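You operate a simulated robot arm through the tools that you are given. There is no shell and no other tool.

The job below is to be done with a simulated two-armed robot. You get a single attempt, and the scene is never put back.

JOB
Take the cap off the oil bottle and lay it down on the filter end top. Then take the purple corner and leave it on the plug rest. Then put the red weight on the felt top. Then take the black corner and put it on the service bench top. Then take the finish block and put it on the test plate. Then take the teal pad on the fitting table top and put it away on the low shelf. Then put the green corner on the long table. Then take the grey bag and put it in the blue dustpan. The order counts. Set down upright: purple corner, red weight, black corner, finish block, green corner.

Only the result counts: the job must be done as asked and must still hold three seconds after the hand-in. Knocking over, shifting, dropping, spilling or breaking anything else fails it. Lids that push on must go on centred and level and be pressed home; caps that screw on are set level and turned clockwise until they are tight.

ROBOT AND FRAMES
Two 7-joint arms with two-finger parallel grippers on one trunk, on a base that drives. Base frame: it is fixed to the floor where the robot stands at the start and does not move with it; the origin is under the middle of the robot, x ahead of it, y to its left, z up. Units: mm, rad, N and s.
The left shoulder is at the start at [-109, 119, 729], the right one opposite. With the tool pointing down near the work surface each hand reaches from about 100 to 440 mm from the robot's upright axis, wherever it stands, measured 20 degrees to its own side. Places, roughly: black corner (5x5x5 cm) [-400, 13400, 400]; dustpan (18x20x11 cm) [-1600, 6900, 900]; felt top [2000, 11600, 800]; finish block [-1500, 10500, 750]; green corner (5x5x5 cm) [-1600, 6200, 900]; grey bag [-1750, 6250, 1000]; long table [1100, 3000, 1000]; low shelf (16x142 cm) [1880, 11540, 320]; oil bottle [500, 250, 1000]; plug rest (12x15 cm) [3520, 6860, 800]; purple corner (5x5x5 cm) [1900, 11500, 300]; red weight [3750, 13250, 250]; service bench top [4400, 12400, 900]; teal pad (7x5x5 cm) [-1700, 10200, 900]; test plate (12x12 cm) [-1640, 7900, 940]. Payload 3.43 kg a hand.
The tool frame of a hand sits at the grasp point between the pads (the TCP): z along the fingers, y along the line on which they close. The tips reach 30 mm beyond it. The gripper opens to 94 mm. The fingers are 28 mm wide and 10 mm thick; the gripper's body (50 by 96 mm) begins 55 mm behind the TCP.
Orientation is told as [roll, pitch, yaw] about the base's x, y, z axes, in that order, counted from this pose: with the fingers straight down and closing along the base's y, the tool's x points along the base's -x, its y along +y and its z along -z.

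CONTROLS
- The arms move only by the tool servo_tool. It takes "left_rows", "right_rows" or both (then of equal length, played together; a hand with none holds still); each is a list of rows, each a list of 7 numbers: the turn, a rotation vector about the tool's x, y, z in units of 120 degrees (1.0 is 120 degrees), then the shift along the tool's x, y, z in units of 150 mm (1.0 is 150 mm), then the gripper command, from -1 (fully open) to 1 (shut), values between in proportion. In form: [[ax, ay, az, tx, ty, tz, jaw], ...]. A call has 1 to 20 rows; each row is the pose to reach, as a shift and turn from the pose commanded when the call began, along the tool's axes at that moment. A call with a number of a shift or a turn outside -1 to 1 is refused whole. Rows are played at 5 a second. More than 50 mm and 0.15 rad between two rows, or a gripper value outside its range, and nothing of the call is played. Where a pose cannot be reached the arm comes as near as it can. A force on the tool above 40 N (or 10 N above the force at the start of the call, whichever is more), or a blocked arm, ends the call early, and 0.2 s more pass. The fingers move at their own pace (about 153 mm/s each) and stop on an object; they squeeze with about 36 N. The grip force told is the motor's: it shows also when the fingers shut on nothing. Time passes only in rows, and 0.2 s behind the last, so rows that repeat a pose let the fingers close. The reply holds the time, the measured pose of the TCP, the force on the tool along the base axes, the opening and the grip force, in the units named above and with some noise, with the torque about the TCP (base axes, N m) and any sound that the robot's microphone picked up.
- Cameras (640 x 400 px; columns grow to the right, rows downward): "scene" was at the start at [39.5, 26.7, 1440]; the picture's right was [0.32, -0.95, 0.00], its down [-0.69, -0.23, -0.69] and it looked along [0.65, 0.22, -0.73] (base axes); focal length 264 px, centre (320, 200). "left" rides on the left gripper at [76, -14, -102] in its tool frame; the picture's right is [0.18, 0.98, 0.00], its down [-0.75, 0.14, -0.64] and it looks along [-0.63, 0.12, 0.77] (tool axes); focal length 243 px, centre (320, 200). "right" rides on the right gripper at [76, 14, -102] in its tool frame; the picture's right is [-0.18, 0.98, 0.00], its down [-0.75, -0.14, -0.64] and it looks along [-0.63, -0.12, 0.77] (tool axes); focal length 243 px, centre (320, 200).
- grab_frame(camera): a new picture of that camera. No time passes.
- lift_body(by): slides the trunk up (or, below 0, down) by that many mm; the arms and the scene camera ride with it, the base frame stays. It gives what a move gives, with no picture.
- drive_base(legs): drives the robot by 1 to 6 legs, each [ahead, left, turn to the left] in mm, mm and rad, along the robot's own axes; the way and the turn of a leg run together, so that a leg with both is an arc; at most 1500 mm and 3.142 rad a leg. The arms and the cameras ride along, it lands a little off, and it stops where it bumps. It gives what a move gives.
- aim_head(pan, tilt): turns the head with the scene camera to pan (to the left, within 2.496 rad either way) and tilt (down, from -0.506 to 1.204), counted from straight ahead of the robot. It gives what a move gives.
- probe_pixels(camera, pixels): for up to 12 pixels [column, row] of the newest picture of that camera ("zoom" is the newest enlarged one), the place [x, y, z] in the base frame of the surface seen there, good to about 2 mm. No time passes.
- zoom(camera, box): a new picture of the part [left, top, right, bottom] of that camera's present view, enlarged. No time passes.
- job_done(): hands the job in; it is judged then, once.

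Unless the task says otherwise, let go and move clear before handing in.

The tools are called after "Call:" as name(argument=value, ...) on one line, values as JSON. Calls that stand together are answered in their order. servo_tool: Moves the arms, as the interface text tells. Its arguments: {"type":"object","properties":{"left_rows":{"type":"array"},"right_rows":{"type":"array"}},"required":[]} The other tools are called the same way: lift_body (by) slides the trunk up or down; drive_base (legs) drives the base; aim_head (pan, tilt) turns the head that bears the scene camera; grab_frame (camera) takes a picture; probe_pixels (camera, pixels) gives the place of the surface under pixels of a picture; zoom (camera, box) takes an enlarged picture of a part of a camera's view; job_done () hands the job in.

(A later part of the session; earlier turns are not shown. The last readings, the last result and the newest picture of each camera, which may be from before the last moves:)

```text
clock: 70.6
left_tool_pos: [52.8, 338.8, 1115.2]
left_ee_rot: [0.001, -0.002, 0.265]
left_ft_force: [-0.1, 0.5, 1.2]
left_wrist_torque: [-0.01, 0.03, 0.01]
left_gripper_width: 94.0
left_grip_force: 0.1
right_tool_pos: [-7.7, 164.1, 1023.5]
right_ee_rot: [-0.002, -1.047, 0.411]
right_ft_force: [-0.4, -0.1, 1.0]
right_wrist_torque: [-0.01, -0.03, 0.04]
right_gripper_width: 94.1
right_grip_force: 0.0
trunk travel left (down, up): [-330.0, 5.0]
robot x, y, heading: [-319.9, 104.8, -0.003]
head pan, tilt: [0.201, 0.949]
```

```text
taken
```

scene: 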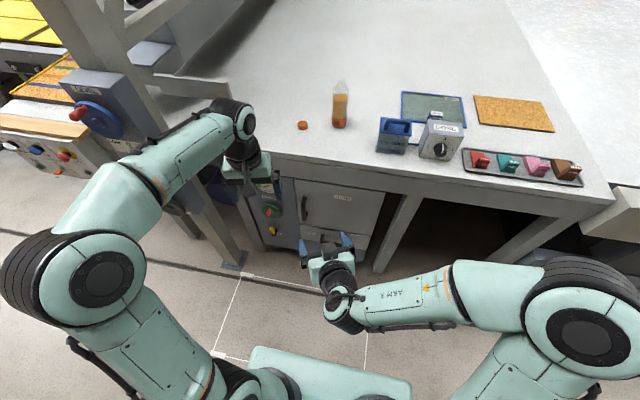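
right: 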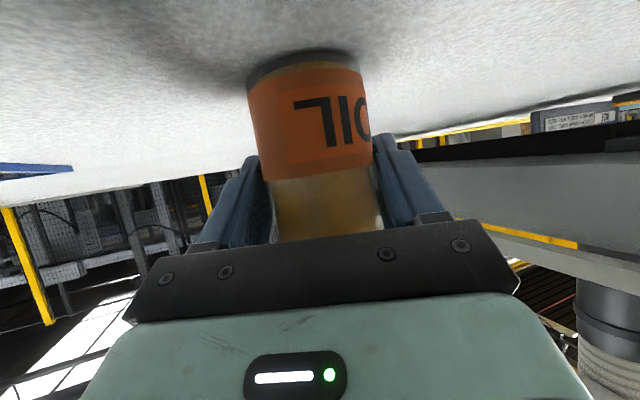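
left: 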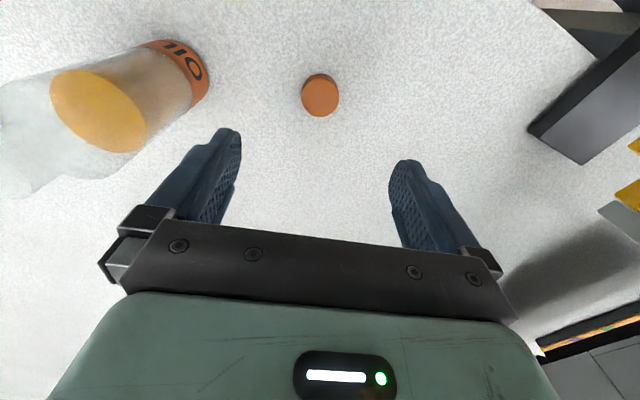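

Everything on the bench looks untouched, with the cap at (302,125) and the bottle at (339,105). I'll bring both hands to a compact, fingers-down travel pose.

Call:
servo_tool(left_rows=[[0, 0, 0.0128, 0.065, -0.01, 0, -1], [0, 0, 0.0255, 0.13, -0.02, 0, -1], [0, 0, 0.0383, 0.195, -0.03, 0, -1], [0, 0, 0.051, 0.26, -0.04, 0, -1], [0, 0, 0.0638, 0.325, -0.05, 0, -1], [0, 0, 0.0765, 0.39, -0.06, 0, -1], [0, 0, 0.0893, 0.455, -0.07, 0, -1], [0, 0, 0.102, 0.52, -0.08, 0, -1], [0, 0, 0.1148, 0.585, -0.09, 0, -1], [0, 0, 0.1275, 0.649, -0.099, 0, -1], [0, 0, 0.1275, 0.649, -0.099, 0, -1]], right_rows=[[0.0105, 0.0492, 0.0181, -0.027, -0.0893, -0.0867, -1], [0.0209, 0.0985, 0.0363, -0.054, -0.1786, -0.1734, -1], [0.0314, 0.1477, 0.0544, -0.081, -0.2679, -0.2601, -1], [0.0418, 0.197, 0.0725, -0.108, -0.3572, -0.3468, -1], [0.0523, 0.2462, 0.0907, -0.135, -0.4465, -0.4335, -1], [0.0628, 0.2954, 0.1088, -0.162, -0.5358, -0.5202, -1], [0.0732, 0.3447, 0.1269, -0.189, -0.6251, -0.6069, -1], [0.0837, 0.3939, 0.145, -0.216, -0.7144, -0.6936, -1], [0.0941, 0.4432, 0.1632, -0.243, -0.8037, -0.7803, -1], [0.1046, 0.4924, 0.1813, -0.27, -0.893, -0.867, -1], [0.1046, 0.4924, 0.1813, -0.27, -0.893, -0.867, -1]])

Call:
aim_head(pan=1.5, tilt=0.3)

Call:
grab_frame(camera="scene")

Call:
zoom(camera="scene", box=[240, 60, 440, 200])

```text
clock: 73.0
left_tool_pos: [-37.6, 300.0, 1114.9]
left_ee_rot: [-0.001, -0.002, -0.002]
left_ft_force: [-0.1, 0.7, -0.2]
left_wrist_torque: [-0.01, -0.03, 0.0]
left_gripper_width: 94.1
left_grip_force: 0.1
right_tool_pos: [-38.3, 4.7, 1123.5]
right_ee_rot: [0.0, 0.002, -0.007]
right_ft_force: [-0.4, 0.3, -0.3]
right_wrist_torque: [0.03, 0.0, -0.01]
right_gripper_width: 94.2
right_grip_force: 0.1
trunk travel left (down, up): [-330.0, 5.0]
robot x, y, heading: [-316.6, 103.9, -0.004]
head pan, tilt: [0.201, 0.949]
```

```text
clock: 74.5
left_tool_pos: [-37.5, 299.3, 1114.8]
left_ee_rot: [-0.001, 0.0, -0.003]
left_ft_force: [-0.6, -0.5, 0.0]
left_wrist_torque: [0.04, 0.05, -0.03]
left_gripper_width: 94.2
left_grip_force: 0.1
right_tool_pos: [-38.2, 5.5, 1124.5]
right_ee_rot: [0.001, 0.001, -0.007]
right_ft_force: [-0.5, -0.2, -1.1]
right_wrist_torque: [-0.01, -0.03, 0.01]
right_gripper_width: 94.1
right_grip_force: 0.0
trunk travel left (down, up): [-330.0, 5.0]
robot x, y, heading: [-316.9, 104.7, -0.001]
head pan, tilt: [1.499, 0.3]
```

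```text
taken
```

scene: 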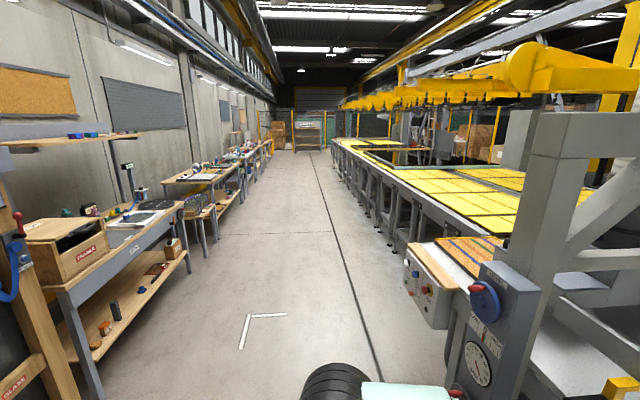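

```text
2.86 times, centred on (340, 130) of scene
```

zoom: 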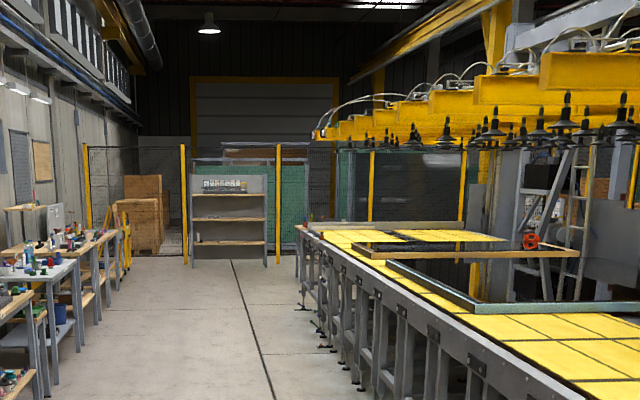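

The arms are tucked, and the aisle runs ahead to a shelf rack at about zoom pixel (230,225). I'll probe the rack, the machine's corner and the bench fronts to plan the drive.

Call:
probe_pixels(camera="zoom", pixels=[[230, 243], [230, 220], [230, 185], [195, 260], [265, 260], [300, 300], [310, 228], [150, 240], [110, 280], [45, 340], [300, 180], [290, 260]])

Call:
probe_pixels(camera="scene", pixels=[[100, 395], [215, 260], [245, 200], [395, 250], [375, 205], [430, 330], [340, 150], [310, 150], [420, 165], [480, 200], [130, 230], [190, 180]])

```text
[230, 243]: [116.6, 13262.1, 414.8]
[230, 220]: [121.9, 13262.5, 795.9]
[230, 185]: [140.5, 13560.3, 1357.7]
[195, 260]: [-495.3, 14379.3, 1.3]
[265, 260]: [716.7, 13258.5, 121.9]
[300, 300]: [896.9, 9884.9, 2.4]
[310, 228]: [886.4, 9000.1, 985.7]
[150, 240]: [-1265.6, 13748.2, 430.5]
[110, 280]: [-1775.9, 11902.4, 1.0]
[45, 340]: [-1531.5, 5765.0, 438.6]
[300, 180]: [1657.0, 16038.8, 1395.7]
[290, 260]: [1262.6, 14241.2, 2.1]
```

```text
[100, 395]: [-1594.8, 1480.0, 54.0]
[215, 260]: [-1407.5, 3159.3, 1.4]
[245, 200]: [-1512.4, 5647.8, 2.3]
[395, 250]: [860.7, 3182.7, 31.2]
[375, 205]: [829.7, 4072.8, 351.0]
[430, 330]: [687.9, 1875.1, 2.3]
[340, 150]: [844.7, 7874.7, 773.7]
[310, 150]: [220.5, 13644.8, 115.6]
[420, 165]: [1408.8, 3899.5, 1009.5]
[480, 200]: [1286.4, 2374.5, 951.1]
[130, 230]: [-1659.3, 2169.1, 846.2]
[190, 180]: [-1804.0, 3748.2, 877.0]
```

The aisle is clear from x≈-1400 to x≈830, the long table ends near y≈9900, and the far rack is at y≈13260. I'll turn left and drive up the aisle.

Call:
drive_base(legs=[[0, 0, 1.571], [1500, 0, 0], [1500, 0, 0], [1500, 0, 0], [1500, 0, 0], [1500, 0, 0]])

Call:
aim_head(pan=-0.6, tilt=0.3)

Call:
grab_frame(camera="scene")

Call:
aim_head(pan=0.8, tilt=0.4)

Call:
grab_frame(camera="scene")

```text
clock: 113.8
left_tool_pos: [-311.7, 7882.3, 1114.5]
left_ee_rot: [-0.001, 0.001, 1.562]
left_ft_force: [-0.5, -0.6, 0.5]
left_wrist_torque: [-0.02, 0.0, 0.0]
left_gripper_width: 93.9
left_grip_force: 0.0
right_tool_pos: [-15.1, 7879.5, 1124.7]
right_ee_rot: [0.0, 0.0, 1.559]
right_ft_force: [0.4, 0.5, 0.0]
right_wrist_torque: [0.01, -0.05, -0.02]
right_gripper_width: 93.6
right_grip_force: 0.0
trunk travel left (down, up): [-330.0, 5.0]
robot x, y, heading: [-114.4, 7602.8, 1.559]
head pan, tilt: [1.499, 0.3]
```

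```text
clock: 115.8
left_tool_pos: [-311.0, 7884.0, 1113.9]
left_ee_rot: [-0.001, -0.002, 1.562]
left_ft_force: [-0.7, -0.3, 0.2]
left_wrist_torque: [0.01, -0.02, 0.0]
left_gripper_width: 93.9
left_grip_force: 0.1
right_tool_pos: [-15.9, 7880.8, 1123.8]
right_ee_rot: [0.0, -0.001, 1.558]
right_ft_force: [0.5, 0.6, 0.2]
right_wrist_torque: [0.01, 0.02, 0.02]
right_gripper_width: 94.1
right_grip_force: 0.0
trunk travel left (down, up): [-330.0, 5.0]
robot x, y, heading: [-116.0, 7601.3, 1.564]
head pan, tilt: [-0.6, 0.3]
```

```text
taken
```

scene: 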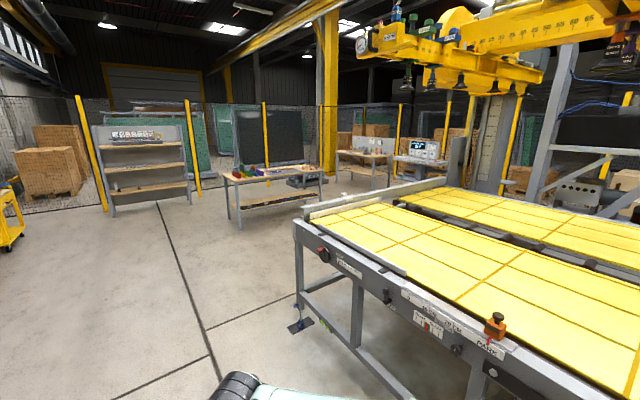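

```text
clock: 117.3
left_tool_pos: [-310.8, 7883.1, 1114.7]
left_ee_rot: [0.0, 0.0, 1.565]
left_ft_force: [0.3, -0.5, 0.3]
left_wrist_torque: [-0.01, 0.02, 0.01]
left_gripper_width: 94.1
left_grip_force: 0.0
right_tool_pos: [-16.9, 7879.8, 1124.4]
right_ee_rot: [0.001, -0.001, 1.559]
right_ft_force: [0.3, -0.1, -0.4]
right_wrist_torque: [-0.02, 0.04, 0.05]
right_gripper_width: 93.8
right_grip_force: 0.0
trunk travel left (down, up): [-330.0, 5.0]
robot x, y, heading: [-112.7, 7601.0, 1.56]
head pan, tilt: [0.799, 0.4]
```

```text
taken
```

scene: 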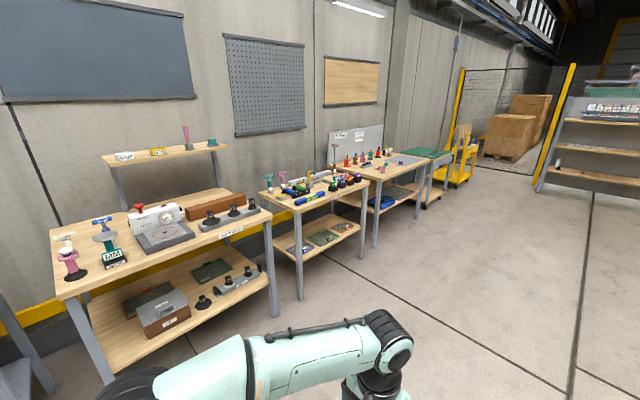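

In the first view a bench with a low shelf stands at about (270,185), which matches the felt top and low shelf near (1900,11550). I'll zoom in on it and on the service bench beyond.

Call:
aim_head(pan=-0.6, tilt=0.3)

Call:
zoom(camera="scene", box=[210, 140, 330, 230])

Call:
probe_pixels(camera="zoom", pixels=[[90, 190], [560, 160], [300, 180], [100, 310], [520, 270], [300, 290], [160, 400], [120, 150], [400, 330], [30, 390]])

Call:
zoom(camera="scene", box=[320, 120, 460, 220])

Call:
probe_pixels(camera="zoom", pixels=[[200, 130], [200, 240], [100, 190], [420, 180], [500, 140], [300, 280]])

```text
clock: 118.9
left_tool_pos: [-311.7, 7882.0, 1115.8]
left_ee_rot: [0.0, 0.001, 1.563]
left_ft_force: [-0.2, -0.2, 0.2]
left_wrist_torque: [-0.04, 0.0, 0.02]
left_gripper_width: 94.0
left_grip_force: 0.1
right_tool_pos: [-17.3, 7880.5, 1124.1]
right_ee_rot: [-0.001, 0.001, 1.559]
right_ft_force: [-0.3, -0.2, 1.3]
right_wrist_torque: [-0.03, 0.0, -0.03]
right_gripper_width: 94.3
right_grip_force: 0.1
trunk travel left (down, up): [-330.0, 5.0]
robot x, y, heading: [-114.7, 7602.0, 1.561]
head pan, tilt: [-0.6, 0.3]
```

```text
4.44 times, centred on (270, 185) of scene
```

zoom: 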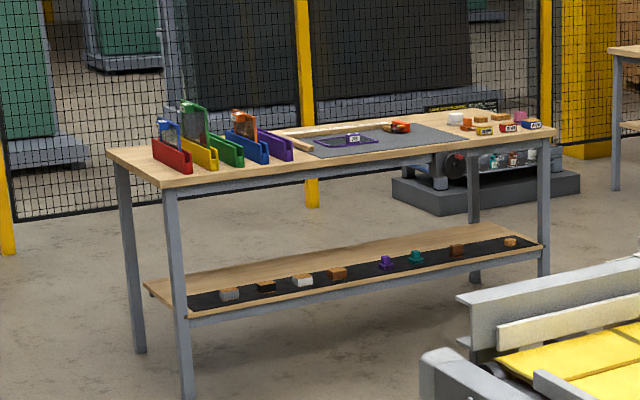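

```text
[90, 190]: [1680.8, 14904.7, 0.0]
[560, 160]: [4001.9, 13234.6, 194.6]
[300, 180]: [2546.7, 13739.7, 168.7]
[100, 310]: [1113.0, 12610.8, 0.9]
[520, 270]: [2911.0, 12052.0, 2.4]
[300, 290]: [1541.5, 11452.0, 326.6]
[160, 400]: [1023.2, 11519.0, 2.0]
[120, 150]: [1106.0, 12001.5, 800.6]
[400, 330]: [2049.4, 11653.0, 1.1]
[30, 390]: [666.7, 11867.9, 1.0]
```

```text
4.00 times, centred on (390, 170) of scene
```

zoom: 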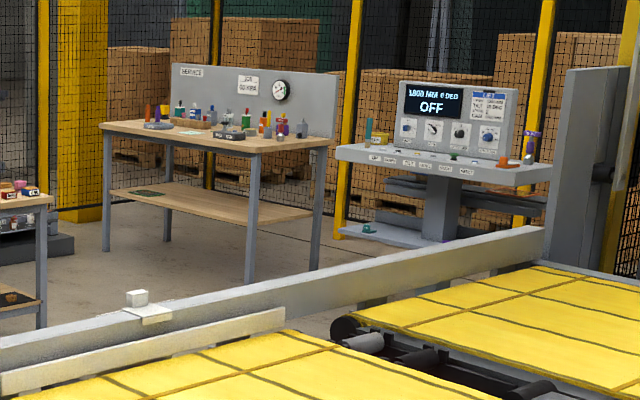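

```text
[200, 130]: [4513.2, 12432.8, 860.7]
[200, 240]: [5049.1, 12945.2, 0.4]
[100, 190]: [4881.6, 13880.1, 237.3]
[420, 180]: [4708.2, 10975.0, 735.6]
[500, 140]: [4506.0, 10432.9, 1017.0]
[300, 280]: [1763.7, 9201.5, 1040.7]
```

The low shelf carries a row of corners, with the purple one at zoom pixel (385,262), below a bench whose grey felt mat is on top; the shelf front edge is near y≈11452. I'll drive round the end of the long table to stand facing this bench.

Call:
drive_base(legs=[[1500, 0, 0], [1450, 0, 0], [0, -1000, 0.01], [0, -1000, 0]])

Call:
aim_head(pan=0.0, tilt=0.6)

Call:
grab_frame(camera="scene")

```text
clock: 150.3
left_tool_pos: [1617.7, 10895.7, 1115.2]
left_ee_rot: [0.0, 0.0, 1.65]
left_ft_force: [0.0, -0.1, 0.4]
left_wrist_torque: [-0.01, 0.0, -0.03]
left_gripper_width: 93.9
left_grip_force: 0.1
right_tool_pos: [1911.3, 10917.5, 1123.2]
right_ee_rot: [0.001, 0.0, 1.644]
right_ft_force: [0.0, -0.8, -0.7]
right_wrist_torque: [-0.01, -0.01, -0.05]
right_gripper_width: 94.0
right_grip_force: 0.1
trunk travel left (down, up): [-330.0, 5.0]
robot x, y, heading: [1838.5, 10633.0, 1.645]
head pan, tilt: [-0.6, 0.3]
```

```text
clock: 151.3
left_tool_pos: [1619.1, 10893.8, 1115.1]
left_ee_rot: [0.001, 0.001, 1.65]
left_ft_force: [0.1, 0.8, 0.0]
left_wrist_torque: [-0.04, 0.02, 0.0]
left_gripper_width: 94.2
left_grip_force: 0.0
right_tool_pos: [1912.0, 10916.8, 1124.4]
right_ee_rot: [0.001, 0.0, 1.644]
right_ft_force: [0.4, 0.5, -0.5]
right_wrist_torque: [0.02, -0.01, 0.01]
right_gripper_width: 93.8
right_grip_force: 0.1
trunk travel left (down, up): [-330.0, 5.0]
robot x, y, heading: [1838.2, 10627.8, 1.642]
head pan, tilt: [0.0, 0.6]
```

```text
taken
```

scene: 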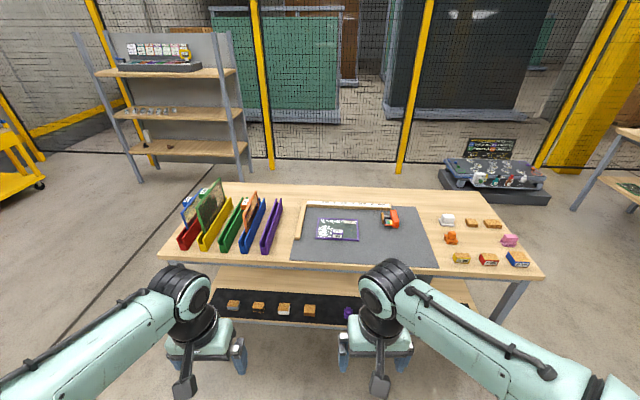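

The bench is in full view: a grey felt mat at (365,240) on top and a black strip with small corners below, purple at (348,313). I'll zoom in on both.

Call:
zoom(camera="scene", box=[160, 180, 560, 330])

Call:
probe_pixels(camera="scene", pixels=[[348, 313], [310, 308], [283, 308], [230, 303], [365, 255], [430, 262], [300, 262], [340, 230], [390, 215], [320, 288], [230, 262], [500, 276]])

Call:
grab_frame(camera="right")

Call:
grab_frame(camera="left")

```text
1.60 times, centred on (360, 255) of scene
```

zoom: 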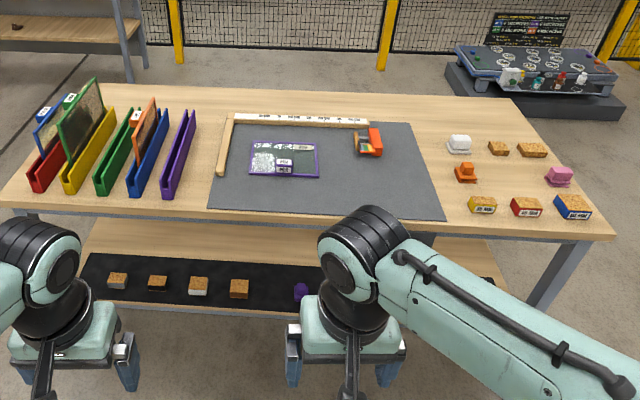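

```text
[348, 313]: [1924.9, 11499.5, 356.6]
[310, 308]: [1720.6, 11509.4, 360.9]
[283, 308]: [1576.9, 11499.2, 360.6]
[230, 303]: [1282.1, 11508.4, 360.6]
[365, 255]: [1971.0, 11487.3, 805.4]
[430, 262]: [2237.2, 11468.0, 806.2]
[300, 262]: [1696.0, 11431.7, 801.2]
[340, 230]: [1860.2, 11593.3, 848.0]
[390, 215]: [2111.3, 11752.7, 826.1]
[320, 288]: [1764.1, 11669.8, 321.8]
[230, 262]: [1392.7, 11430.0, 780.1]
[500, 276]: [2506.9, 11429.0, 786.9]
```

```text
taken
```

right: 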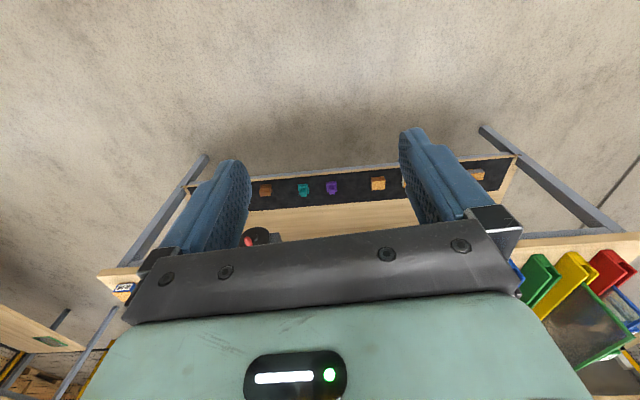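

```text
taken
```

left: 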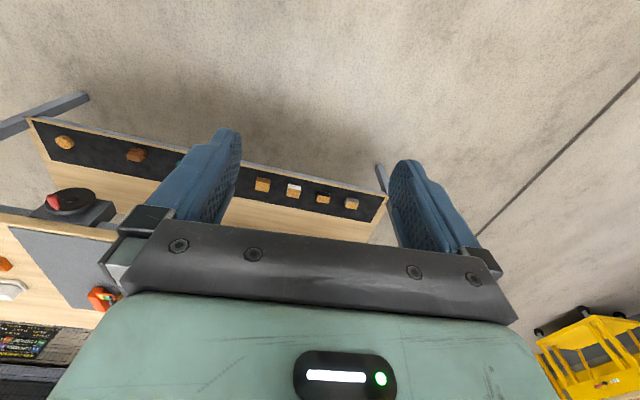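

The shelf items sit about 75 mm behind the bench's front edge (y≈11430) at z≈325-360, so the hand must come in from the front under the top. I'll square up the heading, lower the trunk and take a closer look at the purple corner.

Call:
drive_base(legs=[[0, 0, -0.072]])

Call:
lift_body(by=-325)

Call:
aim_head(pan=0.0, tilt=0.75)

Call:
grab_frame(camera="scene")

```text
clock: 152.2
left_tool_pos: [1636.9, 10909.6, 1115.0]
left_ee_rot: [-0.001, -0.001, 1.576]
left_ft_force: [0.5, 0.5, 0.7]
left_wrist_torque: [-0.01, -0.02, 0.02]
left_gripper_width: 94.0
left_grip_force: 0.0
right_tool_pos: [1931.7, 10911.3, 1124.8]
right_ee_rot: [-0.001, -0.001, 1.572]
right_ft_force: [0.4, 0.3, 0.8]
right_wrist_torque: [0.0, 0.01, 0.02]
right_gripper_width: 93.9
right_grip_force: 0.1
trunk travel left (down, up): [-330.0, 5.0]
robot x, y, heading: [1836.8, 10631.1, 1.573]
head pan, tilt: [0.0, 0.6]
```

```text
clock: 155.4
left_tool_pos: [1637.9, 10910.6, 790.0]
left_ee_rot: [-0.002, -0.001, 1.577]
left_ft_force: [0.0, -0.3, 0.4]
left_wrist_torque: [-0.03, -0.03, 0.02]
left_gripper_width: 93.8
left_grip_force: 0.1
right_tool_pos: [1933.0, 10911.0, 798.9]
right_ee_rot: [-0.002, -0.001, 1.571]
right_ft_force: [0.0, 0.3, -0.5]
right_wrist_torque: [-0.01, 0.0, 0.0]
right_gripper_width: 94.1
right_grip_force: 0.1
trunk travel left (down, up): [-5.0, 330.0]
robot x, y, heading: [1835.0, 10631.9, 1.568]
head pan, tilt: [0.0, 0.6]
```

```text
clock: 156.1
left_tool_pos: [1636.4, 10909.7, 789.0]
left_ee_rot: [0.0, -0.001, 1.578]
left_ft_force: [0.6, -0.8, 0.7]
left_wrist_torque: [0.01, 0.0, 0.0]
left_gripper_width: 94.0
left_grip_force: 0.1
right_tool_pos: [1932.7, 10910.9, 799.6]
right_ee_rot: [-0.001, 0.001, 1.572]
right_ft_force: [0.1, 0.2, 0.6]
right_wrist_torque: [0.0, 0.0, -0.01]
right_gripper_width: 94.3
right_grip_force: 0.1
trunk travel left (down, up): [-5.0, 330.0]
robot x, y, heading: [1834.8, 10631.6, 1.575]
head pan, tilt: [0.0, 0.75]
```

```text
taken
```

scene: 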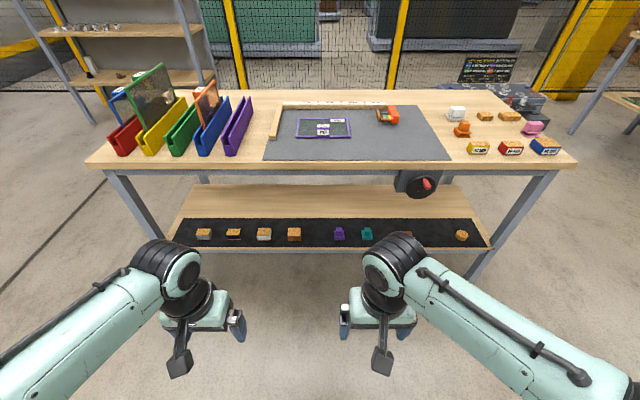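

Purple now shows at (339,232) and teal at (367,233); a clamp-like device hangs under the bench at (415,182). I'll zoom in on the shelf items.

Call:
zoom(camera="scene", box=[300, 205, 420, 265])

Call:
probe_pixels(camera="zoom", pixels=[[205, 118], [205, 140], [205, 160], [205, 175], [185, 150], [225, 150], [358, 120], [358, 150], [280, 200], [280, 120], [280, 215], [205, 185]])

Call:
probe_pixels(camera="scene", pixels=[[415, 170], [415, 195], [428, 184], [400, 180], [335, 165], [335, 172], [150, 220], [500, 220], [335, 248]])

```text
5.33 times, centred on (360, 235) of scene
```

zoom: 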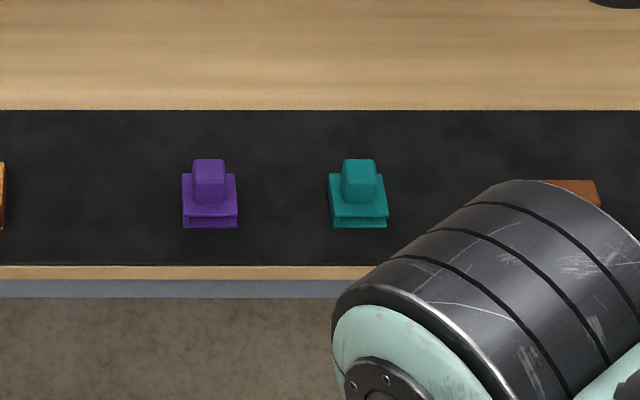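

```text
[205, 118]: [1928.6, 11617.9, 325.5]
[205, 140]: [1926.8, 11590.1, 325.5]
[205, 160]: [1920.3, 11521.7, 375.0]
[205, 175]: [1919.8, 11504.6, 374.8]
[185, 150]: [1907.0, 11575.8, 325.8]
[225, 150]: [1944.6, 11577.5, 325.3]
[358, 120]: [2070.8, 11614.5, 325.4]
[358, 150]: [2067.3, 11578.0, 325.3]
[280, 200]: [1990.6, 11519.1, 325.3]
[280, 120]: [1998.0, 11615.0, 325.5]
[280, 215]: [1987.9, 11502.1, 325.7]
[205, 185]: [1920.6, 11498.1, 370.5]
```

```text
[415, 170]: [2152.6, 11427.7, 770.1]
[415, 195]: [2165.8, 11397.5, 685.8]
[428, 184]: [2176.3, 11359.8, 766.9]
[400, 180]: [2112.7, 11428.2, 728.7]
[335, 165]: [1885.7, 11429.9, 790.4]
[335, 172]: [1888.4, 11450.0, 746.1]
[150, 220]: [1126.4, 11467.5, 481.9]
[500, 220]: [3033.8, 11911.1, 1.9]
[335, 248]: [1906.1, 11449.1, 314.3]
```

The purple corner is a base plate about 50 mm wide with a knob on top reaching z≈375, centred near (1920,11508) on a strip at z≈325.5. I'll pitch the right hand 45° forward and lower it, tucking the left hand back, while still clear of the bench.

Call:
servo_tool(right_rows=[[0, -0.0625, 0, 0, -0.036, 0.167, -1], [0, -0.125, 0, 0, -0.071, 0.333, -1], [0, -0.1875, 0, 0, -0.107, 0.5, -1], [0, -0.25, 0, 0, -0.142, 0.667, -1], [0, -0.3125, 0, 0, -0.178, 0.833, -1], [0, -0.375, 0, 0, -0.213, 1.0, -1], [0, -0.375, 0, 0, -0.213, 1.0, -1]], left_rows=[[0, 0, 0, 0.08, 0, 0, -1], [0, 0, 0, 0.16, 0, 0, -1], [0, 0, 0, 0.24, 0, 0, -1], [0, 0, 0, 0.32, 0, 0, -1], [0, 0, 0, 0.4, 0, 0, -1], [0, 0, 0, 0.4, 0, 0, -1], [0, 0, 0, 0.4, 0, 0, -1]])

Call:
servo_tool(right_rows=[[0, 0, 0, 0.16, 0, 0.16, -1], [0, 0, 0, 0.32, 0, 0.32, -1], [0, 0, 0, 0.48, 0, 0.48, -1], [0, 0, 0, 0.64, 0, 0.64, -1], [0, 0, 0, 0.8, 0, 0.8, -1], [0, 0, 0, 0.8, 0, 0.8, -1]])

Call:
grab_frame(camera="scene")

Call:
grab_frame(camera="right")

```text
clock: 157.7
left_tool_pos: [1639.0, 10848.9, 790.8]
left_ee_rot: [-0.001, 0.0, 1.578]
left_ft_force: [0.4, 0.2, 0.3]
left_wrist_torque: [-0.04, -0.02, -0.02]
left_gripper_width: 94.0
left_grip_force: 0.0
right_tool_pos: [1955.7, 10942.6, 660.5]
right_ee_rot: [0.0, -0.784, 1.572]
right_ft_force: [-0.5, -0.6, 0.1]
right_wrist_torque: [-0.01, -0.02, 0.01]
right_gripper_width: 94.1
right_grip_force: 0.0
right hand out of reach, approached as far as the arm can: row 6, 7
trunk travel left (down, up): [-5.0, 330.0]
robot x, y, heading: [1838.2, 10631.1, 1.573]
head pan, tilt: [0.0, 0.75]
```

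```text
clock: 159.1
left_tool_pos: [1637.3, 10850.0, 789.7]
left_ee_rot: [-0.002, 0.001, 1.578]
left_ft_force: [-0.1, -0.1, 0.8]
left_wrist_torque: [0.03, 0.01, 0.02]
left_gripper_width: 93.8
left_grip_force: 0.0
right_tool_pos: [1953.1, 10943.4, 491.7]
right_ee_rot: [-0.001, -0.786, 1.569]
right_ft_force: [0.0, -0.4, -0.8]
right_wrist_torque: [0.0, -0.03, -0.05]
right_gripper_width: 93.9
right_grip_force: 0.0
right hand out of reach, approached as far as the arm can: row 1, 2, 3, 4
trunk travel left (down, up): [-5.0, 330.0]
robot x, y, heading: [1839.0, 10635.1, 1.57]
head pan, tilt: [0.0, 0.75]
```

```text
taken
```

scene: 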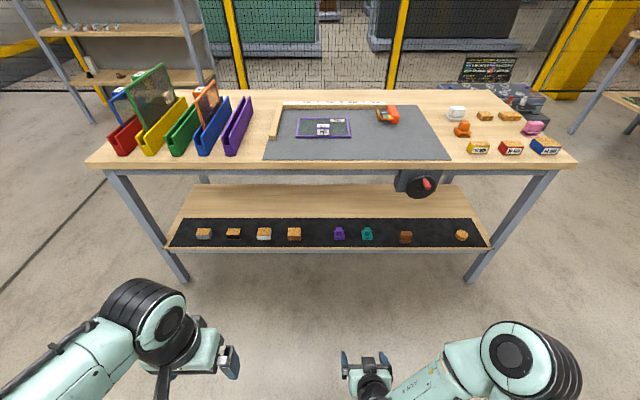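

```text
taken
```

right: 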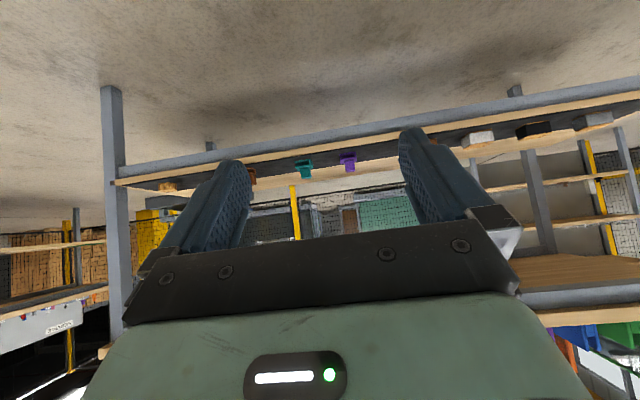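

The right hand is pitched 45° at z≈492 and both arms are clear of the bench. I'll drive 447 mm ahead and 33 mm left so the hand lines up in front of the purple corner.

Call:
drive_base(legs=[[440, 33, 0]])

Call:
grab_frame(camera="right")

Call:
aim_head(pan=-0.15, tilt=1.1)

Call:
grab_frame(camera="scene")

```text
clock: 161.8
left_tool_pos: [1601.8, 11286.9, 790.6]
left_ee_rot: [-0.001, 0.0, 1.582]
left_ft_force: [0.1, 1.0, -0.7]
left_wrist_torque: [0.03, 0.0, -0.03]
left_gripper_width: 93.9
left_grip_force: 0.1
right_tool_pos: [1917.4, 11382.6, 492.1]
right_ee_rot: [0.0, -0.785, 1.578]
right_ft_force: [0.8, -0.1, 0.4]
right_wrist_torque: [0.0, 0.0, -0.02]
right_gripper_width: 93.7
right_grip_force: 0.1
trunk travel left (down, up): [-5.0, 330.0]
robot x, y, heading: [1805.0, 11070.7, 1.577]
head pan, tilt: [0.0, 0.75]
```

```text
taken
```

right: 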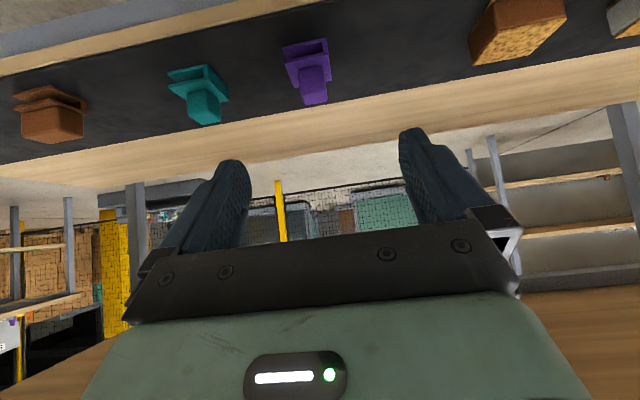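

```text
clock: 162.6
left_tool_pos: [1603.3, 11286.5, 789.6]
left_ee_rot: [0.002, 0.0, 1.582]
left_ft_force: [-0.2, 0.2, 0.1]
left_wrist_torque: [0.03, 0.01, -0.01]
left_gripper_width: 93.9
left_grip_force: 0.1
right_tool_pos: [1917.7, 11381.9, 491.6]
right_ee_rot: [0.0, -0.784, 1.577]
right_ft_force: [0.5, 0.5, 0.0]
right_wrist_torque: [0.02, -0.02, 0.0]
right_gripper_width: 93.9
right_grip_force: 0.0
trunk travel left (down, up): [-5.0, 330.0]
robot x, y, heading: [1801.2, 11070.5, 1.576]
head pan, tilt: [-0.15, 1.1]
```

```text
taken
```

scene: 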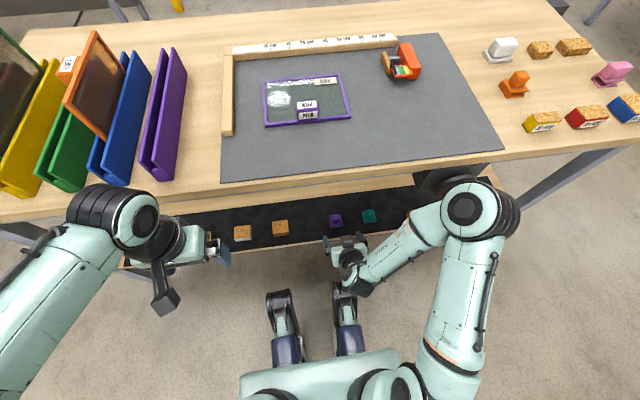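

The purple corner is at (310,70) in the right view, ahead of and below the hand. I'll zoom in and measure its faces to aim the grasp.

Call:
zoom(camera="right", box=[250, 20, 370, 130])

Call:
probe_pixels(camera="zoom", pixels=[[190, 110], [420, 80], [200, 200], [430, 170], [260, 250], [400, 230], [280, 350], [420, 330], [340, 300], [330, 140], [310, 190], [100, 300]])

```text
3.64 times, centred on (310, 75) of right
```

zoom: 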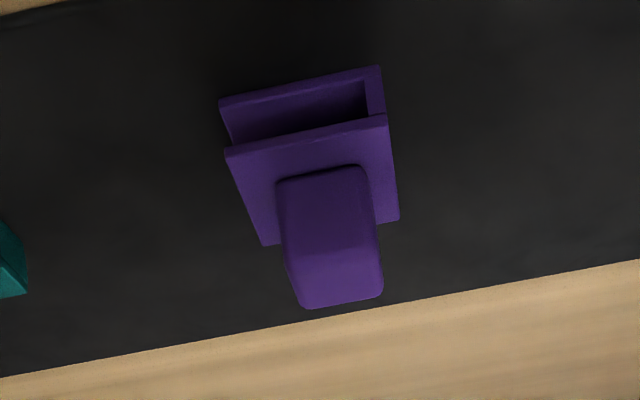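

```text
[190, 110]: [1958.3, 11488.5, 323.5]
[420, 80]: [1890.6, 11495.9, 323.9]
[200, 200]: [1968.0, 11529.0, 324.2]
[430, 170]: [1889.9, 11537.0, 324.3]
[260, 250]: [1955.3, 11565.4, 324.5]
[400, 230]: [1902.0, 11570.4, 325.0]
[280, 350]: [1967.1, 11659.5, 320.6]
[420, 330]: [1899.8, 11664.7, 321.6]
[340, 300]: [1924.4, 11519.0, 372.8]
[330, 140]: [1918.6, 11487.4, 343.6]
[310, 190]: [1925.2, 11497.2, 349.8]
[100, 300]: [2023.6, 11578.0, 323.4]
```

I'll probe the plate's corners and knob edges to find its exact centre and extent.

Call:
probe_pixels(camera="zoom", pixels=[[234, 158], [382, 125], [392, 210], [266, 236], [285, 190], [362, 178], [305, 300], [376, 286], [228, 108], [374, 75], [340, 225], [255, 200]])

```text
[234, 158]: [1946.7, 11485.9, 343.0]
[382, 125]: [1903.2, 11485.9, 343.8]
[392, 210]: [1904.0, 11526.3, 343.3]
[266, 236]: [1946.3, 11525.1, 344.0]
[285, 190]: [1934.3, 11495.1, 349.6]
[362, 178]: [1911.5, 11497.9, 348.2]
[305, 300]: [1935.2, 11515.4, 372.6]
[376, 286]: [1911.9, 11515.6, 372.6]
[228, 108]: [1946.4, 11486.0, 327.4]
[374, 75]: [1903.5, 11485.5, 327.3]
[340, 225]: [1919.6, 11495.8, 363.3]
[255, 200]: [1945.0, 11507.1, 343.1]
```

The top plate spans x 1902-1948 at z≈343, and the knob (x 1910-1936, y 11495-11520) rises to z≈373. I'll grip the knob, starting with a 120 mm move along the tool's 45° line.

Call:
servo_tool(right_rows=[[0, 0, 0, 0.008, -0.015, 0.2, -1], [0, 0, 0, 0.016, -0.03, 0.4, -1], [0, 0, 0, 0.024, -0.045, 0.6, -1], [0, 0, 0, 0.031, -0.045, 0.8, -1], [0, 0, 0, 0.031, -0.045, 0.8, -1]])

Call:
grab_frame(camera="right")

Call:
zoom(camera="scene", box=[290, 180, 430, 300])

```text
clock: 163.8
left_tool_pos: [1603.1, 11286.4, 790.7]
left_ee_rot: [-0.001, 0.0, 1.584]
left_ft_force: [0.1, -0.1, 0.1]
left_wrist_torque: [0.02, -0.02, 0.0]
left_gripper_width: 94.0
left_grip_force: 0.1
right_tool_pos: [1925.0, 11464.5, 400.8]
right_ee_rot: [0.0, -0.786, 1.578]
right_ft_force: [-0.8, 0.2, -0.3]
right_wrist_torque: [0.01, 0.0, -0.05]
right_gripper_width: 94.1
right_grip_force: 0.1
trunk travel left (down, up): [-5.0, 330.0]
robot x, y, heading: [1801.7, 11067.2, 1.582]
head pan, tilt: [-0.15, 1.1]
```

```text
taken
```

right: 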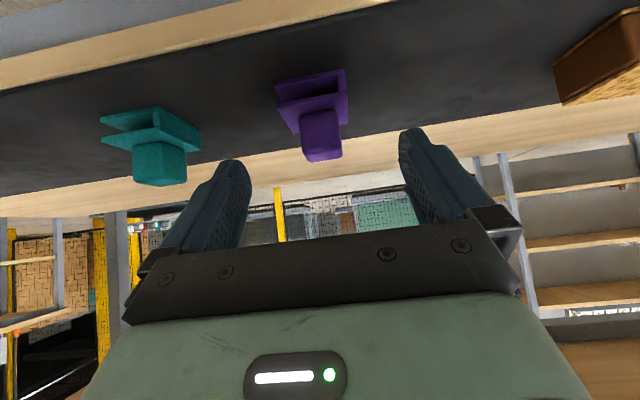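

```text
3.33 times, centred on (360, 240) of scene
```

zoom: 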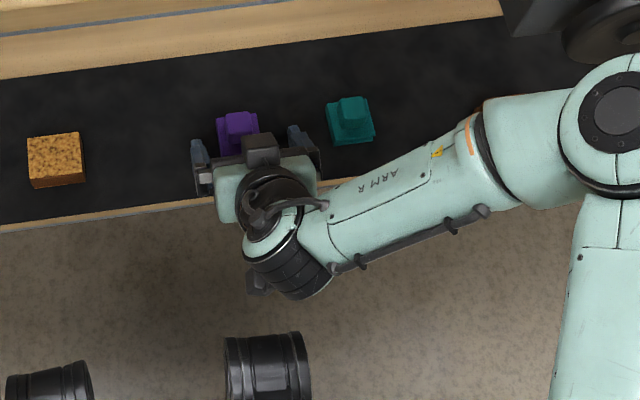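

The purple knob is lined up at (321,140) between the open fingers. I'll recheck its position from here before the last 35 mm.

Call:
probe_pixels(camera="right", pixels=[[305, 150], [338, 150], [322, 157], [322, 140], [322, 120], [302, 120], [340, 118], [285, 105], [344, 90]])

```text
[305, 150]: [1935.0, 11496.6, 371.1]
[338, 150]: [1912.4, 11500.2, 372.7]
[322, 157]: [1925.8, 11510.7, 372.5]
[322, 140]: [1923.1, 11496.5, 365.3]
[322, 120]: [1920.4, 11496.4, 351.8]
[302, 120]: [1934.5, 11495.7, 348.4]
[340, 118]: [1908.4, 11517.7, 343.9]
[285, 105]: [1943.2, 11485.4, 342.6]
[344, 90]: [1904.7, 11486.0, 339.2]
```

The knob centre is at x≈1923.5 with its top at z≈372.5. I'll move the last 35 mm along the tool axis, then close on the knob.

Call:
servo_tool(right_rows=[[0, 0, 0, 0, 0.01, 0.1, -1], [0, 0, 0, 0, 0.01, 0.18, -1], [0, 0, 0, 0, 0.01, 0.237, -1], [0, 0, 0, 0, 0.01, 0.237, -0.5], [0, 0, 0, 0, 0.01, 0.237, 0], [0, 0, 0, 0, 0.01, 0.237, 0.4], [0, 0, 0, 0, 0.01, 0.237, 1], [0, 0, 0, 0, 0.01, 0.237, 1]])

Call:
grab_frame(camera="right")

```text
clock: 165.6
left_tool_pos: [1601.1, 11285.2, 790.9]
left_ee_rot: [-0.001, -0.001, 1.582]
left_ft_force: [0.0, 0.1, 0.0]
left_wrist_torque: [0.01, 0.05, -0.02]
left_gripper_width: 93.9
left_grip_force: 0.0
right_tool_pos: [1922.5, 11488.1, 376.4]
right_ee_rot: [0.0, -0.784, 1.579]
right_ft_force: [0.1, -0.2, -0.5]
right_wrist_torque: [-0.01, -0.01, 0.01]
right_gripper_width: 26.3
right_grip_force: 35.5
trunk travel left (down, up): [-5.0, 330.0]
robot x, y, heading: [1801.0, 11070.9, 1.578]
head pan, tilt: [-0.15, 1.1]
```

```text
taken
```

right: 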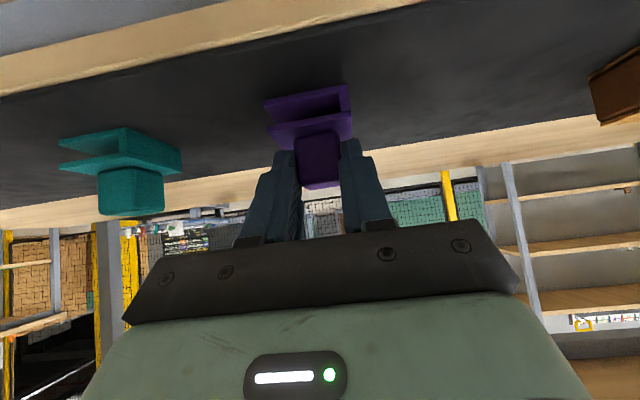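

The knob is gripped at 26.3 mm with 35.5 N. I'll lift the corner 25 mm and draw it straight back out from under the bench.

Call:
servo_tool(right_rows=[[0, 0, 0, -0.04, 0, -0.04, 1], [0, 0, 0, -0.08, 0, -0.08, 1], [0, 0, 0, -0.118, 0, -0.118, 1], [0, 0, 0, 0.0, 0, -0.236, 1], [0, 0, 0, 0.12, 0, -0.356, 1], [0, 0, 0, 0.24, 0, -0.476, 1], [0, 0, 0, 0.36, 0, -0.596, 1], [0, 0, 0, 0.36, 0, -0.596, 1]])

Call:
grab_frame(camera="right")

Call:
grab_frame(camera="scene")

```text
clock: 167.4
left_tool_pos: [1602.6, 11286.6, 791.2]
left_ee_rot: [0.0, 0.0, 1.582]
left_ft_force: [-0.1, 0.2, 0.8]
left_wrist_torque: [-0.02, -0.01, 0.02]
left_gripper_width: 94.0
left_grip_force: 0.1
right_tool_pos: [1916.9, 11387.4, 417.9]
right_ee_rot: [-0.003, -0.781, 1.576]
right_ft_force: [0.2, -0.5, -0.1]
right_wrist_torque: [-0.01, 0.03, 0.01]
right_gripper_width: 26.6
right_grip_force: 36.0
right hand out of reach, approached as far as the arm can: row 6, 7, 8
trunk travel left (down, up): [-5.0, 330.0]
robot x, y, heading: [1801.5, 11068.3, 1.582]
head pan, tilt: [-0.15, 1.1]
```

```text
taken
```

right: 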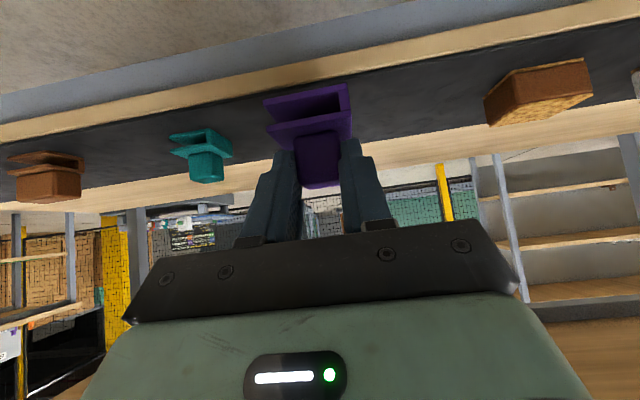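

```text
taken
```

scene: 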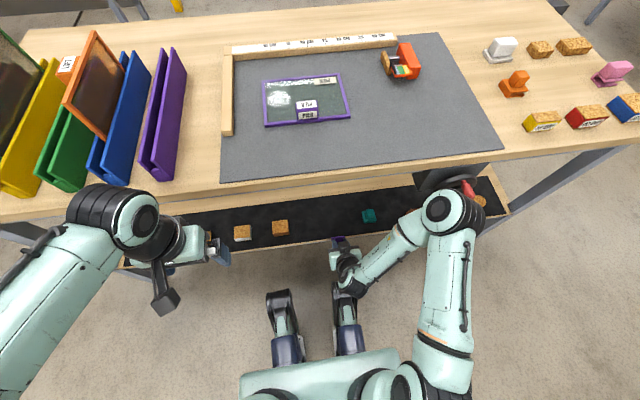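

The purple corner is out in front of the shelf, held firmly. The right elbow at (450,210) is near the hanging device at (465,185), so I'll back the base straight away from the bench.

Call:
drive_base(legs=[[-500, 0, 0]])

Call:
aim_head(pan=0.0, tilt=0.6)

Call:
grab_frame(camera="scene")

```text
clock: 170.4
left_tool_pos: [1606.3, 10777.6, 790.9]
left_ee_rot: [-0.002, 0.0, 1.589]
left_ft_force: [-0.4, -0.4, 0.8]
left_wrist_torque: [0.0, 0.0, -0.04]
left_gripper_width: 94.1
left_grip_force: 0.1
right_tool_pos: [1918.5, 10880.9, 416.6]
right_ee_rot: [-0.004, -0.782, 1.586]
right_ft_force: [0.2, -0.1, 0.1]
right_wrist_torque: [-0.01, 0.03, 0.0]
right_gripper_width: 26.6
right_grip_force: 36.0
trunk travel left (down, up): [-5.0, 330.0]
robot x, y, heading: [1807.7, 10560.6, 1.585]
head pan, tilt: [-0.15, 1.1]
```

```text
clock: 171.3
left_tool_pos: [1607.3, 10777.6, 790.9]
left_ee_rot: [0.0, -0.001, 1.589]
left_ft_force: [0.3, 1.1, 0.0]
left_wrist_torque: [0.0, 0.02, 0.05]
left_gripper_width: 93.8
left_grip_force: 0.0
right_tool_pos: [1918.9, 10880.6, 417.7]
right_ee_rot: [-0.005, -0.782, 1.584]
right_ft_force: [-0.2, -0.8, 0.2]
right_wrist_torque: [0.02, 0.02, -0.01]
right_gripper_width: 26.6
right_grip_force: 36.2
trunk travel left (down, up): [-5.0, 330.0]
robot x, y, heading: [1811.4, 10560.9, 1.585]
head pan, tilt: [0.0, 0.6]
```

```text
taken
```

scene: 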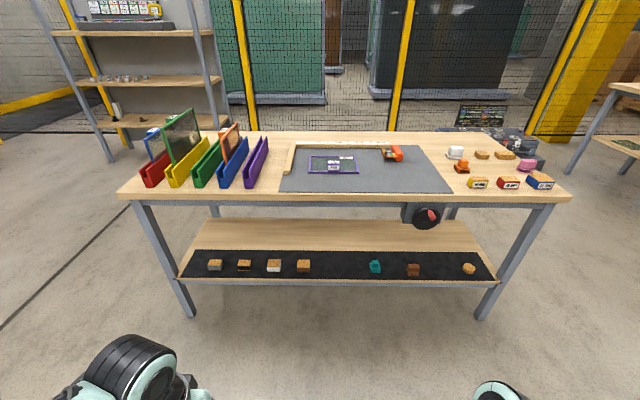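

The bench is undisturbed with the purple corner removed. I'll raise the trunk and look right and behind for a route to the plug rest near (3520,6860).

Call:
lift_body(by=325)

Call:
aim_head(pan=-1.5, tilt=0.35)

Call:
grab_frame(camera="scene")

Call:
aim_head(pan=-2.4, tilt=0.35)

Call:
grab_frame(camera="scene")

```text
clock: 174.5
left_tool_pos: [1605.4, 10776.7, 1116.1]
left_ee_rot: [0.0, 0.0, 1.591]
left_ft_force: [-0.6, -0.9, 0.3]
left_wrist_torque: [0.01, 0.0, -0.03]
left_gripper_width: 94.0
left_grip_force: 0.1
right_tool_pos: [1918.2, 10930.5, 769.0]
right_ee_rot: [-0.005, -0.845, 1.585]
right_ft_force: [-0.5, -0.5, 0.3]
right_wrist_torque: [-0.01, -0.03, 0.0]
right_gripper_width: 26.5
right_grip_force: 36.8
trunk travel left (down, up): [-330.0, 5.0]
robot x, y, heading: [1810.2, 10559.6, 1.584]
head pan, tilt: [0.0, 0.6]
```

```text
clock: 176.1
left_tool_pos: [1605.8, 10777.7, 1116.3]
left_ee_rot: [0.0, 0.001, 1.591]
left_ft_force: [0.0, 0.5, 0.7]
left_wrist_torque: [0.01, 0.01, 0.02]
left_gripper_width: 94.0
left_grip_force: 0.0
right_tool_pos: [1917.4, 10931.8, 769.2]
right_ee_rot: [-0.005, -0.845, 1.584]
right_ft_force: [-0.7, 0.7, 0.3]
right_wrist_torque: [-0.04, 0.0, -0.02]
right_gripper_width: 26.5
right_grip_force: 36.4
trunk travel left (down, up): [-330.0, 5.0]
robot x, y, heading: [1807.3, 10564.4, 1.581]
head pan, tilt: [-1.499, 0.351]
```

```text
taken
```

scene: 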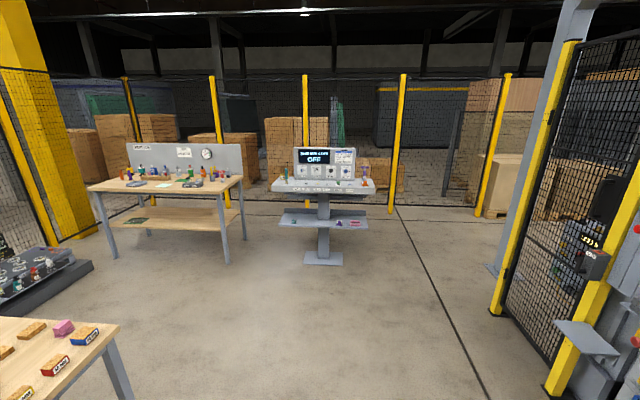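

```text
clock: 177.3
left_tool_pos: [1605.7, 10777.9, 1116.8]
left_ee_rot: [0.001, 0.0, 1.591]
left_ft_force: [0.7, -0.3, -0.2]
left_wrist_torque: [-0.01, 0.03, 0.01]
left_gripper_width: 94.1
left_grip_force: 0.1
right_tool_pos: [1917.7, 10931.8, 769.8]
right_ee_rot: [-0.007, -0.845, 1.585]
right_ft_force: [0.5, 0.1, 0.5]
right_wrist_torque: [-0.02, 0.01, 0.01]
right_gripper_width: 26.5
right_grip_force: 36.0
trunk travel left (down, up): [-330.0, 5.0]
robot x, y, heading: [1806.5, 10559.3, 1.583]
head pan, tilt: [-2.4, 0.351]
```

```text
taken
```

scene: 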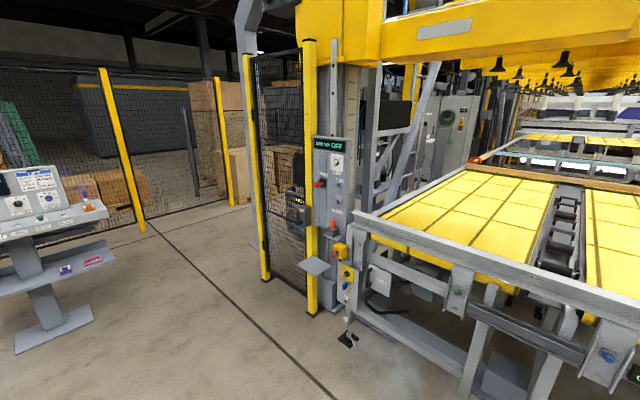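

A console with a side plate stands near the gantry pillar; a small grey ledge shows at about (316,265). I'll zoom in and probe it to see whether it is the plug rest.

Call:
zoom(camera="scene", box=[230, 120, 430, 350])

Call:
probe_pixels(camera="scene", pixels=[[316, 265], [340, 252], [330, 200], [260, 220], [310, 310], [200, 280], [290, 330], [400, 320], [365, 250], [450, 210], [300, 240], [345, 285]])

```text
1.74 times, centred on (330, 235) of scene
```

zoom: 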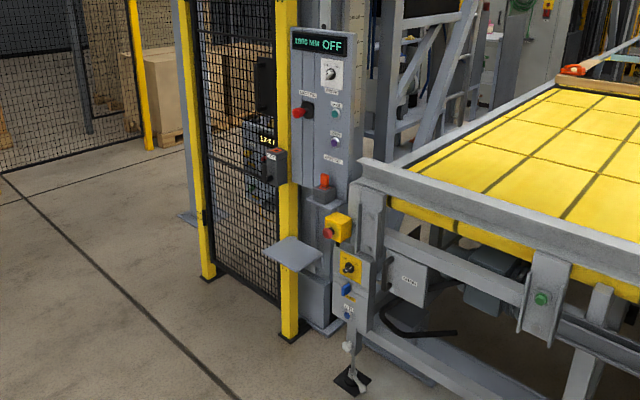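

```text
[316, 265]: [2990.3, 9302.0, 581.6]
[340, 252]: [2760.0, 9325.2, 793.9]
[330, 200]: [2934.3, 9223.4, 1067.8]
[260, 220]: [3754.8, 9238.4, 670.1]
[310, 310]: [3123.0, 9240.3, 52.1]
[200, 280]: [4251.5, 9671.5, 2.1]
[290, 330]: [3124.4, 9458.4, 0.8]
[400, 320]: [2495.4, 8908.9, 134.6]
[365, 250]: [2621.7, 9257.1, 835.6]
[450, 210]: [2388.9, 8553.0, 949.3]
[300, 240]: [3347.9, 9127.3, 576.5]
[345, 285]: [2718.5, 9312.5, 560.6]
```

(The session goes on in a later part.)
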